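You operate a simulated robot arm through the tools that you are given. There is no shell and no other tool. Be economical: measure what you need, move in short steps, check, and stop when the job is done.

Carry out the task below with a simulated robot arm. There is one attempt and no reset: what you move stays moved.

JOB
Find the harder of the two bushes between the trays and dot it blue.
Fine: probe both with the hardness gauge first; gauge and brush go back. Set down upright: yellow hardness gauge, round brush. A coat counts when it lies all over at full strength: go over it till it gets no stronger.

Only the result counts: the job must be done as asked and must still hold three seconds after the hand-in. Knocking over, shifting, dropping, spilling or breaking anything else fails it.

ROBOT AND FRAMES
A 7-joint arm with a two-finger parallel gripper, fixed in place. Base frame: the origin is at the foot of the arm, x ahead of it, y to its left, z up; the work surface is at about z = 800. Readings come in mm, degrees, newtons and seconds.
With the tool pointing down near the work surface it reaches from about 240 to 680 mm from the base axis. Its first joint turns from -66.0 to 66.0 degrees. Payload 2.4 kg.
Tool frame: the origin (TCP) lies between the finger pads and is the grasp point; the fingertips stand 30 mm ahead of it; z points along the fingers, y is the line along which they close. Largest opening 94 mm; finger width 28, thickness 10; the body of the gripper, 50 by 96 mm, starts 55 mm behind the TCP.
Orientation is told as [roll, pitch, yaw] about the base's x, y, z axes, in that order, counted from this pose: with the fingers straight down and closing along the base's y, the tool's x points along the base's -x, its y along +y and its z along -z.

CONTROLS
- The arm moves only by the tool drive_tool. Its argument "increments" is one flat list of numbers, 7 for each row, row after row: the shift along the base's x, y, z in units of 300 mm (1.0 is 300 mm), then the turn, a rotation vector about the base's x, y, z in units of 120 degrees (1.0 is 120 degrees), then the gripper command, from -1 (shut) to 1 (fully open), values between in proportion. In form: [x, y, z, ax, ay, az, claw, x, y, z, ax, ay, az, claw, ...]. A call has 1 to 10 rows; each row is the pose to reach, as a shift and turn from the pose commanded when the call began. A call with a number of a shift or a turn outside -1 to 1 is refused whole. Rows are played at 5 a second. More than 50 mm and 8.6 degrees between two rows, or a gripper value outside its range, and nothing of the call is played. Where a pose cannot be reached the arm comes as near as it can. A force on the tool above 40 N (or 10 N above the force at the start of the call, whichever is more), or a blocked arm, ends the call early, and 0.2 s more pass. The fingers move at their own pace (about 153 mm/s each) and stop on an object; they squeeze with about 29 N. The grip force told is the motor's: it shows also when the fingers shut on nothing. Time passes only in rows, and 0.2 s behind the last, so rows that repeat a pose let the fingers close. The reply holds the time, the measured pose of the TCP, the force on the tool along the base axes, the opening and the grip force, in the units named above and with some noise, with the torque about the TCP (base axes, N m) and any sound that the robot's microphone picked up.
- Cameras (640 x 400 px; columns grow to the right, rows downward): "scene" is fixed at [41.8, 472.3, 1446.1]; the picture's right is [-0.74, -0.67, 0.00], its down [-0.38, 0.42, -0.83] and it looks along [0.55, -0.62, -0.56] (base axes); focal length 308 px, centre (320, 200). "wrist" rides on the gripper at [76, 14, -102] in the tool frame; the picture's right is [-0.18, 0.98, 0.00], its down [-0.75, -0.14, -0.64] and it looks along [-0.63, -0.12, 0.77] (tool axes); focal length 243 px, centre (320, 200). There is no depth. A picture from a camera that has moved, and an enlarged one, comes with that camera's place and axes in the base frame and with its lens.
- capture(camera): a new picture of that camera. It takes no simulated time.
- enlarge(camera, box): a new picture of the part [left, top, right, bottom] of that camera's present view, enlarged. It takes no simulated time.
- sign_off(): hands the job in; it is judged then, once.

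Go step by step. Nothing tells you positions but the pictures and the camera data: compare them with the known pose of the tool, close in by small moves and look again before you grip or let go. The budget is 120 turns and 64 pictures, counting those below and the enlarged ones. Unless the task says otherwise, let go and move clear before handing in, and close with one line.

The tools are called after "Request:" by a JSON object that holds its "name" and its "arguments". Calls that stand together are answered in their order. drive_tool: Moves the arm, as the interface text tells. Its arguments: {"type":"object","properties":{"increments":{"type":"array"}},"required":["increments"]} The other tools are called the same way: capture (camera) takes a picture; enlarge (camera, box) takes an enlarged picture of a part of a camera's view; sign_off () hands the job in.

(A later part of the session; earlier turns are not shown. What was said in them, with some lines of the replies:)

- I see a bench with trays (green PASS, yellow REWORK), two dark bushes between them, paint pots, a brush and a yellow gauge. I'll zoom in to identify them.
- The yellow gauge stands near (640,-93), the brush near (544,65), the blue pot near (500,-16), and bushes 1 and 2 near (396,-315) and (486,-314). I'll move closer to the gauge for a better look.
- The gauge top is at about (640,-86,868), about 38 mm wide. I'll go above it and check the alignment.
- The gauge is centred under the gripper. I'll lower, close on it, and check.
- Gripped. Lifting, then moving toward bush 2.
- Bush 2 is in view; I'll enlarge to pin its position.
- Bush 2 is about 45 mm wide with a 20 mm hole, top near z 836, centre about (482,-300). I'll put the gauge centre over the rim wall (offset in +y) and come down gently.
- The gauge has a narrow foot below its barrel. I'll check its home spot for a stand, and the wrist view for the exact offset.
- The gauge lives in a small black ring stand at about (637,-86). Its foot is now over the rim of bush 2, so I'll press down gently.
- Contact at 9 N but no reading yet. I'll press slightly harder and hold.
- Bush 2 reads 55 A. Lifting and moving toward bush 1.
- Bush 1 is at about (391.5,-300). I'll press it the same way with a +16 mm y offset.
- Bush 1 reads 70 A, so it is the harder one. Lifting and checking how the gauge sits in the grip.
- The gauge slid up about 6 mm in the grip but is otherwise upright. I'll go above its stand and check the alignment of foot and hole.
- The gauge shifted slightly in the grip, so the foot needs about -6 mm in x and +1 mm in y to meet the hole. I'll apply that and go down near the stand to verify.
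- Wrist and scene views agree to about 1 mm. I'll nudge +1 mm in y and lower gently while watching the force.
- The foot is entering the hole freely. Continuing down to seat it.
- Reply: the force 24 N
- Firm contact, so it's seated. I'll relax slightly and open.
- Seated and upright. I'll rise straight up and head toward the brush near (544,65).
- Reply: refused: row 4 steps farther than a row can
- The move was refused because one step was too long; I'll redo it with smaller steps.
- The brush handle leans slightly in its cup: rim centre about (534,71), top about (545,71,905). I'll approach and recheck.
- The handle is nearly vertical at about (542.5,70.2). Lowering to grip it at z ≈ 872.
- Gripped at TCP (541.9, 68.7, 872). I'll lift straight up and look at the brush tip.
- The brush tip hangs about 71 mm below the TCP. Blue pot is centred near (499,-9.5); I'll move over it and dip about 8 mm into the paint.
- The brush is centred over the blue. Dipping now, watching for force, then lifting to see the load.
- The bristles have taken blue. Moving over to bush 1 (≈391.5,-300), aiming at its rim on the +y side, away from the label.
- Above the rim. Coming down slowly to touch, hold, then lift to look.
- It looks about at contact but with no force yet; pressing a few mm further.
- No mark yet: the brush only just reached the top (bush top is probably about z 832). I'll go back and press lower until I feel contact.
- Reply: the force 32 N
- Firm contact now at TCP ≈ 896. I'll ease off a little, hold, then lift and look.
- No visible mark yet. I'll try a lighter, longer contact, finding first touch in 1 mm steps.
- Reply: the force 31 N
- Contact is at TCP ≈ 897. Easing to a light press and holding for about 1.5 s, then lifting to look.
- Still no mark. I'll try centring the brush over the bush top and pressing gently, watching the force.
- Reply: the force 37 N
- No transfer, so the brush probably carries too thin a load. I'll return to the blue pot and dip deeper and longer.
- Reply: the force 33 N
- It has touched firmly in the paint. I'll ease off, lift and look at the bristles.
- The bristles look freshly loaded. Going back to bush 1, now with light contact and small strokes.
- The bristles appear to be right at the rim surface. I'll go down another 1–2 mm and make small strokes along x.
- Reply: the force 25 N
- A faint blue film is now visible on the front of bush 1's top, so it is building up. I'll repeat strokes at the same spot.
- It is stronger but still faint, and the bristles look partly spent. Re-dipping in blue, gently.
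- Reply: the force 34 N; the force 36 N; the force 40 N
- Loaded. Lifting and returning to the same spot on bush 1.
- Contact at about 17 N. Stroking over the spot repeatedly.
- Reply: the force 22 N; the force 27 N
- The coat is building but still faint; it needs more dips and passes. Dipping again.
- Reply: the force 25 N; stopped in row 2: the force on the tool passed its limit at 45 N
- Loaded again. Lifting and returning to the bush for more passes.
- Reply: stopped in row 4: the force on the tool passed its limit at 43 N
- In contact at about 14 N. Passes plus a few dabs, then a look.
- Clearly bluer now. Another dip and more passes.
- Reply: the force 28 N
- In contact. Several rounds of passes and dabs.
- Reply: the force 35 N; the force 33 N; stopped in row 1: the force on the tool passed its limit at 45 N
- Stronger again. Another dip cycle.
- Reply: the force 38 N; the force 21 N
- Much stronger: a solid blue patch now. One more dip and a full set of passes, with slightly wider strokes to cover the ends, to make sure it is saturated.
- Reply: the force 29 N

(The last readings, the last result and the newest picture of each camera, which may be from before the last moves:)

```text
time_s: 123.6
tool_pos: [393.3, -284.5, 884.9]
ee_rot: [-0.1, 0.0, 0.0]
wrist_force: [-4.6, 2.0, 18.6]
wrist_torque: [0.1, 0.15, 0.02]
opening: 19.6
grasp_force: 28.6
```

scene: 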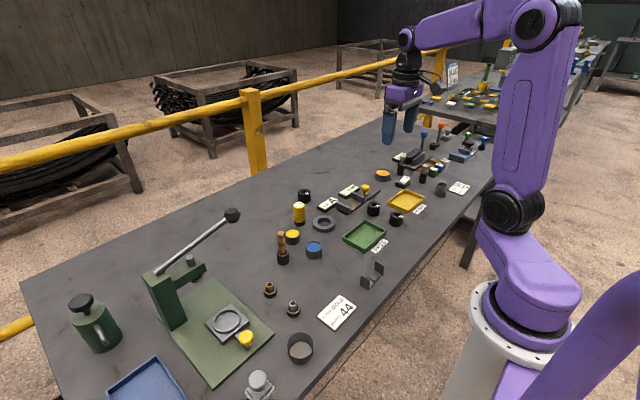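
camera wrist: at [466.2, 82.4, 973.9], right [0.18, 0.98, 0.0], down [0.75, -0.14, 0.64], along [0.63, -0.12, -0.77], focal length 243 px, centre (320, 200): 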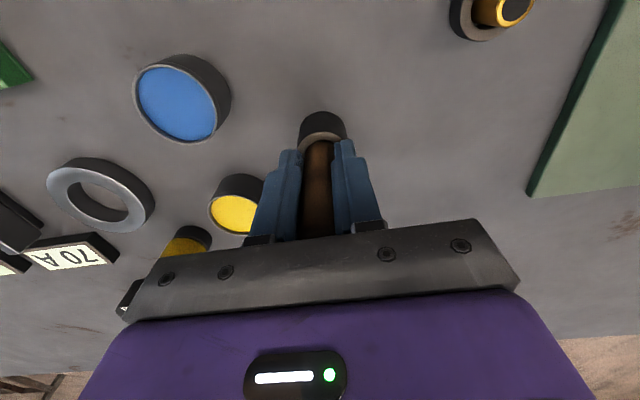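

Request:
{"name": "drive_tool", "arguments": {"increments": [0.015, 0, 0, 0, 0, 0, -1, -0.01, 0, 0, 0, 0, 0, -1, 0.015, 0.005, 0, 0, 0, 0, -1, -0.01, 0.005, 0, 0, 0, 0, -1, 0.015, -0.004, 0, 0, 0, 0, -1, -0.01, -0.004, 0, 0, 0, 0, -1, 0.015, 0, 0, 0, 0, 0, -1, -0.01, 0, 0, 0, 0, 0, -1, 0, 0, 0, 0, 0, 0, -1]}}

Request:
{"name": "drive_tool", "arguments": {"increments": [0.015, 0, 0, 0, 0, 0, -1, -0.01, 0, 0, 0, 0, 0, -1, 0.015, 0.005, 0, 0, 0, 0, -1, -0.01, 0.005, 0, 0, 0, 0, -1, 0.015, -0.004, 0, 0, 0, 0, -1, -0.01, -0.004, 0, 0, 0, 0, -1, 0.015, 0, 0, 0, 0, 0, -1, -0.01, 0, 0, 0, 0, 0, -1, 0, 0, 0, 0, 0, 0, -1]}}

Request:
{"name": "drive_tool", "arguments": {"increments": [0.015, 0, 0, 0, 0, 0, -1, -0.01, 0, 0, 0, 0, 0, -1, 0.015, 0.005, 0, 0, 0, 0, -1, -0.01, 0.005, 0, 0, 0, 0, -1, 0.015, -0.004, 0, 0, 0, 0, -1, -0.01, -0.004, 0, 0, 0, 0, -1, 0.015, 0, 0, 0, 0, 0, -1, -0.01, 0, 0, 0, 0, 0, -1, 0, 0, 0, 0, 0, 0, -1]}}

```text
time_s: 125.6
tool_pos: [394.9, -285.1, 884.2]
ee_rot: [-0.2, -0.2, -0.2]
wrist_force: [-2.5, 2.3, 29.2]
wrist_torque: [0.15, -0.06, -0.03]
opening: 19.7
grasp_force: 28.6
```

```text
time_s: 126.0
tool_pos: [396.0, -285.1, 885.6]
ee_rot: [0.1, 0.4, -0.2]
wrist_force: [-4.0, 1.8, 13.0]
wrist_torque: [0.1, 0.07, 0.02]
opening: 19.9
grasp_force: 29.2
stopped in row 2: the force on the tool passed its limit at 42 N (the readings are from after the stop); the commanded pose is now the measured one
```

```text
time_s: 128.0
tool_pos: [397.1, -286.1, 885.6]
ee_rot: [0.1, 0.4, -0.1]
wrist_force: [-0.4, 2.3, 12.4]
wrist_torque: [0.11, -0.06, 0.02]
opening: 19.8
grasp_force: 29.0
```

Request:
{"name": "drive_tool", "arguments": {"increments": [0.008, 0.004, 0, 0, 0, 0, -1, -0.018, 0.004, 0, 0, 0, 0, -1, 0.008, 0.008, 0, 0, 0, 0, -1, -0.018, 0.008, 0, 0, 0, 0, -1, 0.008, 0, 0, 0, 0, 0, -1, -0.018, 0, 0, 0, 0, 0, -1, 0.008, 0.004, 0, 0, 0, 0, -1, -0.018, 0.004, 0, 0, 0, 0, -1, -0.005, 0.004, 0, 0, 0, 0, -1]}}

Request:
{"name": "drive_tool", "arguments": {"increments": [0, 0, 0.1, 0, 0, 0, -1, 0, 0, 0.22, 0, 0, 0, -1, 0.1, 0.08, 0.24, 0, 0, 0, -1, 0.1, 0.08, 0.24, 0, 0, 0, -1]}}

Request:
{"name": "enlarge", "arguments": {"camera": "scene", "box": [380, 188, 420, 228]}}

```text
time_s: 130.0
tool_pos: [394.9, -285.4, 884.3]
ee_rot: [0.1, 0.2, -0.3]
wrist_force: [0.4, 4.2, 27.2]
wrist_torque: [0.16, -0.22, 0.01]
opening: 19.9
grasp_force: 29.2
```

```text
time_s: 131.0
tool_pos: [427.8, -260.8, 957.4]
ee_rot: [0.1, 0.3, -0.2]
wrist_force: [0.6, 0.6, -0.6]
wrist_torque: [0.01, 0.0, -0.01]
opening: 19.9
grasp_force: 28.5
```

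```text
10.00 times, centred on (400, 208) of scene
camera zoom: at [41.8, 472.3, 1446.1], right [-0.74, -0.67, 0.0], down [-0.38, 0.42, -0.83], along [0.55, -0.62, -0.56], focal length 3080 px, centre (-480, 120)
```

zoom: 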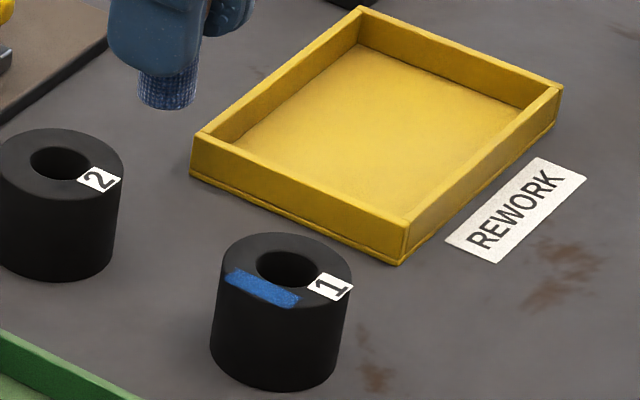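

The patch is uniform and no stronger than before, so the coat is at full strength. Now returning the brush to its cup at about (541.3, 70.2).

Request:
{"name": "drive_tool", "arguments": {"increments": [0.045, 0.12, 0.03, 0, 0, 0, -1, 0.09, 0.24, 0.03, 0, 0, 0, -1, 0.135, 0.37, 0.03, 0, 0, 0, -1, 0.18, 0.5, 0.03, 0, 0, 0, -1, 0.225, 0.63, 0.03, 0, 0, 0, -1, 0.27, 0.76, 0.03, 0, 0, 0, -1, 0.31, 0.88, 0.03, 0, 0, 0, -1, 0.35, 1.0, 0.03, 0, 0, 0, -1]}}

Request:
{"name": "drive_tool", "arguments": {"increments": [0.038, 0.1, 0, 0, 0, 0, -1, 0.038, 0.1, -0.1, 0, 0, 0, -1, 0.038, 0.1, -0.15, 0, 0, 0, -1, 0.038, 0.1, -0.15, 0, 0, 0, -1]}}

Request:
{"name": "drive_tool", "arguments": {"increments": [0, 0, 0, 0, 0, 0, -1]}}

Request:
{"name": "drive_tool", "arguments": {"increments": [0, 0, 0, 0, 0, 0, -1]}}

Request:
{"name": "enlarge", "arguments": {"camera": "scene", "box": [264, 218, 304, 268]}}

```text
time_s: 132.8
tool_pos: [530.8, 40.9, 965.3]
ee_rot: [0.2, 0.3, -0.2]
wrist_force: [0.2, 0.3, -0.9]
wrist_torque: [0.02, -0.01, 0.0]
opening: 20.0
grasp_force: 28.7
```

```text
time_s: 133.8
tool_pos: [540.1, 69.4, 920.4]
ee_rot: [0.0, 0.3, -0.2]
wrist_force: [0.6, -0.4, -0.1]
wrist_torque: [-0.02, -0.01, -0.01]
opening: 19.7
grasp_force: 28.9
```

```text
time_s: 134.2
tool_pos: [540.8, 71.5, 921.0]
ee_rot: [0.1, 0.3, -0.1]
wrist_force: [1.0, 1.2, 0.6]
wrist_torque: [0.01, 0.01, 0.02]
opening: 20.0
grasp_force: 29.1
```

```text
time_s: 134.6
tool_pos: [541.1, 70.2, 920.5]
ee_rot: [0.1, 0.3, -0.3]
wrist_force: [-0.3, 0.6, -0.1]
wrist_torque: [0.0, -0.01, -0.02]
opening: 19.5
grasp_force: 29.1
```

```text
8.00 times, centred on (284, 243) of scene
camera zoom: at [41.8, 472.3, 1446.1], right [-0.74, -0.67, 0.0], down [-0.38, 0.42, -0.83], along [0.55, -0.62, -0.56], focal length 2464 px, centre (608, -144)
```

zoom: 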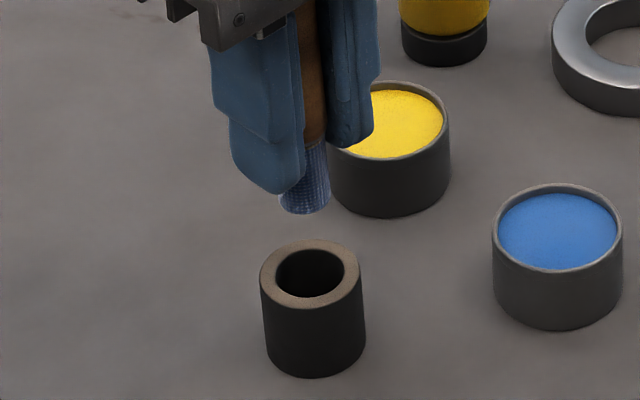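

The brush lines up laterally over the cup; I'll use one wrist view to check the depth direction.

Request:
{"name": "enlarge", "arguments": {"camera": "wrist", "box": [260, 60, 380, 220]}}

```text
2.50 times, centred on (320, 140) of wrist
camera zoom: at [466.4, 84.5, 1023.2], right [0.19, 0.98, 0.0], down [0.76, -0.14, 0.64], along [0.63, -0.12, -0.77], focal length 606 px, centre (320, 350)
```

zoom: 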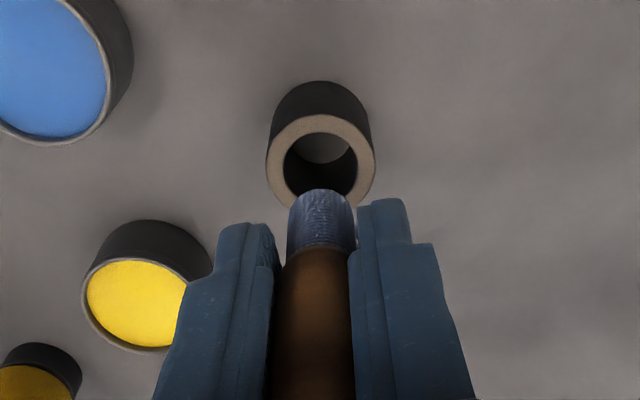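

The brush lines up with the cup within about 2 mm. Shifting x by -1 mm and lowering slowly with an eye on the force.

Request:
{"name": "drive_tool", "arguments": {"increments": [-0.004, -0.001, -0.05, 0, 0, 0, -1, -0.004, -0.001, -0.09, 0, 0, 0, -1, -0.004, -0.001, -0.105, 0, 0, 0, -1, -0.004, -0.001, -0.115, 0, 0, 0, -1, -0.004, -0.001, -0.125, 0, 0, 0, -1]}}

Request:
{"name": "drive_tool", "arguments": {"increments": [0, 0, -0.006, 0, 0, 0, -1, 0, 0, -0.012, 0, 0, 0, -1]}}

```text
time_s: 135.8
tool_pos: [539.1, 68.7, 885.5]
ee_rot: [0.1, 0.3, -0.2]
wrist_force: [-0.8, -0.2, 3.1]
wrist_torque: [0.01, 0.07, 0.04]
opening: 19.8
grasp_force: 29.2
```

```text
time_s: 136.4
tool_pos: [539.6, 67.8, 879.8]
ee_rot: [0.1, 0.4, -0.1]
wrist_force: [0.0, -0.3, -0.5]
wrist_torque: [0.0, -0.06, 0.01]
opening: 20.0
grasp_force: 29.2
```

It's passing into the cup freely. Continuing down.

Request:
{"name": "drive_tool", "arguments": {"increments": [0, 0, -0.012, 0, 0, 0, -1, 0, 0, -0.024, 0, 0, 0, -1]}}

Request:
{"name": "drive_tool", "arguments": {"increments": [0, 0, -0.012, 0, 0, 0, -1, 0, 0, -0.018, 0, 0, 0, -1]}}

```text
time_s: 137.0
tool_pos: [539.7, 70.1, 873.6]
ee_rot: [0.0, 0.3, -0.3]
wrist_force: [1.4, -0.3, 1.2]
wrist_torque: [0.0, -0.05, -0.03]
opening: 19.9
grasp_force: 29.6
```

```text
time_s: 137.6
tool_pos: [540.2, 69.6, 867.4]
ee_rot: [0.1, 0.3, -0.2]
wrist_force: [1.0, -0.1, 0.7]
wrist_torque: [-0.02, -0.02, 0.01]
opening: 19.9
grasp_force: 29.0
```

Request:
{"name": "drive_tool", "arguments": {"increments": [0, 0, -0.006, 0, 0, 0, -1, 0, 0, -0.01, 0, 0, 0, -1]}}

Request:
{"name": "drive_tool", "arguments": {"increments": [0, 0, -0.006, 0, 0, 0, -1, 0, 0, -0.008, 0, 0, 0, -1]}}

```text
time_s: 138.2
tool_pos: [539.9, 69.5, 864.7]
ee_rot: [0.2, 0.2, -0.3]
wrist_force: [-4.3, -0.5, 15.9]
wrist_torque: [-0.21, -0.12, -0.07]
opening: 19.7
grasp_force: 28.2
```

```text
time_s: 138.7
tool_pos: [539.5, 68.5, 865.1]
ee_rot: [0.0, 0.4, -0.2]
wrist_force: [-5.6, -1.1, 9.9]
wrist_torque: [-0.14, 0.04, -0.07]
opening: 19.6
grasp_force: 28.4
stopped in row 2: the force on the tool passed its limit at 44 N (the readings are from after the stop); the commanded pose is now the measured one
```

Contact at about z 865. I'll check whether the brush is seated before releasing.

Request:
{"name": "enlarge", "arguments": {"camera": "scene", "box": [264, 222, 304, 266]}}

```text
9.09 times, centred on (284, 244) of scene
camera zoom: at [41.5, 472.3, 1446.2], right [-0.74, -0.67, 0.0], down [-0.37, 0.42, -0.83], along [0.55, -0.62, -0.56], focal length 2800 px, centre (647, -200)
```

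zoom: 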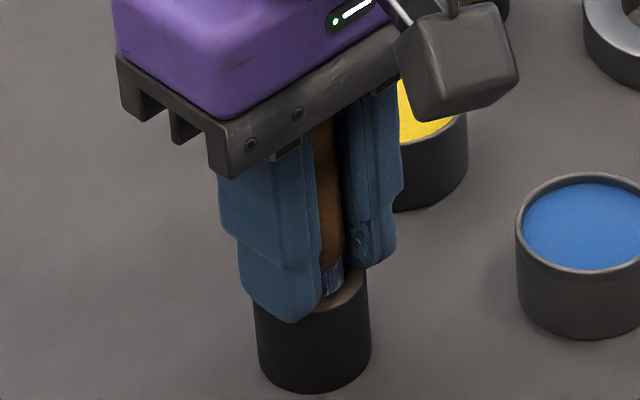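

The finger tips appear to have reached the cup rim with the brush several mm short of the bottom. I'll ease up slightly and loosen the grip just enough so the brush slides down in the cup, guided by the fingers.

Request:
{"name": "drive_tool", "arguments": {"increments": [0, 0, 0.004, 0, 0, 0, -1, 0, 0, 0.004, 0, 0, 0, -0.57, 0, 0, 0.004, 0, 0, 0, -0.56, 0, 0, 0.004, 0, 0, 0, -0.54, 0, 0, 0.004, 0, 0, 0, -0.52, 0, 0, 0.004, 0, 0, 0, -0.48, 0, 0, 0.004, 0, 0, 0, -0.4]}}

```text
time_s: 140.3
tool_pos: [539.6, 69.4, 866.0]
ee_rot: [0.1, 0.2, -0.2]
wrist_force: [0.1, -0.5, 0.1]
wrist_torque: [0.0, 0.01, 0.01]
opening: 28.1
grasp_force: 0.2
```

Released. Opening further, rising straight up and clear, then one last look.

Request:
{"name": "drive_tool", "arguments": {"increments": [0, 0, 0, 0, 0, 0, 0.2, 0, 0, 0, 0, 0, 0, 0.2, 0, 0, 0.08, 0, 0, 0, 0.2, 0, 0, 0.2, 0, 0, 0, 0.2, 0, 0, 0.34, 0, 0, 0, 0.2, 0, 0, 0.48, 0, 0, 0, 0.2, 0, -0.1, 0.55, 0, 0, 0, 0.2, -0.05, -0.24, 0.6, 0, 0, 0, 0.2, -0.1, -0.38, 0.6, 0, 0, 0, 0.2, -0.15, -0.5, 0.6, 0, 0, 0, 0.2]}}

Request:
{"name": "enlarge", "arguments": {"camera": "scene", "box": [260, 170, 440, 280]}}

```text
time_s: 142.5
tool_pos: [494.7, -82.0, 1043.0]
ee_rot: [0.0, 0.2, -0.3]
wrist_force: [0.3, -0.9, -0.3]
wrist_torque: [-0.01, 0.0, -0.01]
opening: 56.6
grasp_force: 0.1
```

```text
3.56 times, centred on (350, 225) of scene
camera zoom: at [41.8, 472.3, 1446.2], right [-0.74, -0.67, 0.0], down [-0.38, 0.42, -0.83], along [0.55, -0.62, -0.56], focal length 1095 px, centre (213, 111)
```

zoom: 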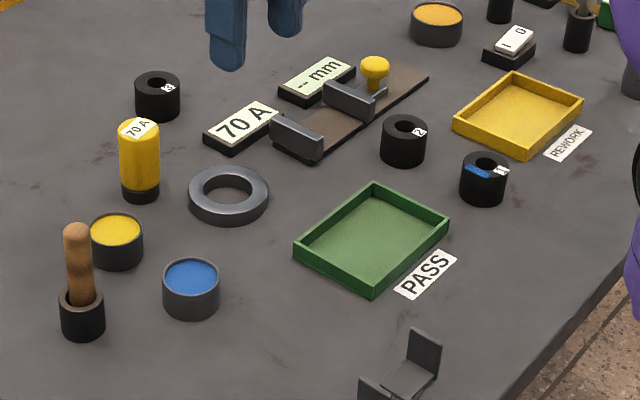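

The brush is back in its cup at the same height as at the start, the gauge is back in its stand, and bush 1 (70 A) has a solid blue dot. Handing in.

Request:
{"name": "sign_off", "arguments": {}}

```text
The job is handed in.
```

I probed both bushes: bush 1 read 70 A and bush 2 read 55 A. I dotted bush 1 blue until it got no stronger, and the gauge and brush are back upright in their holders. Bush 1 moved about 1 mm while I painted it.
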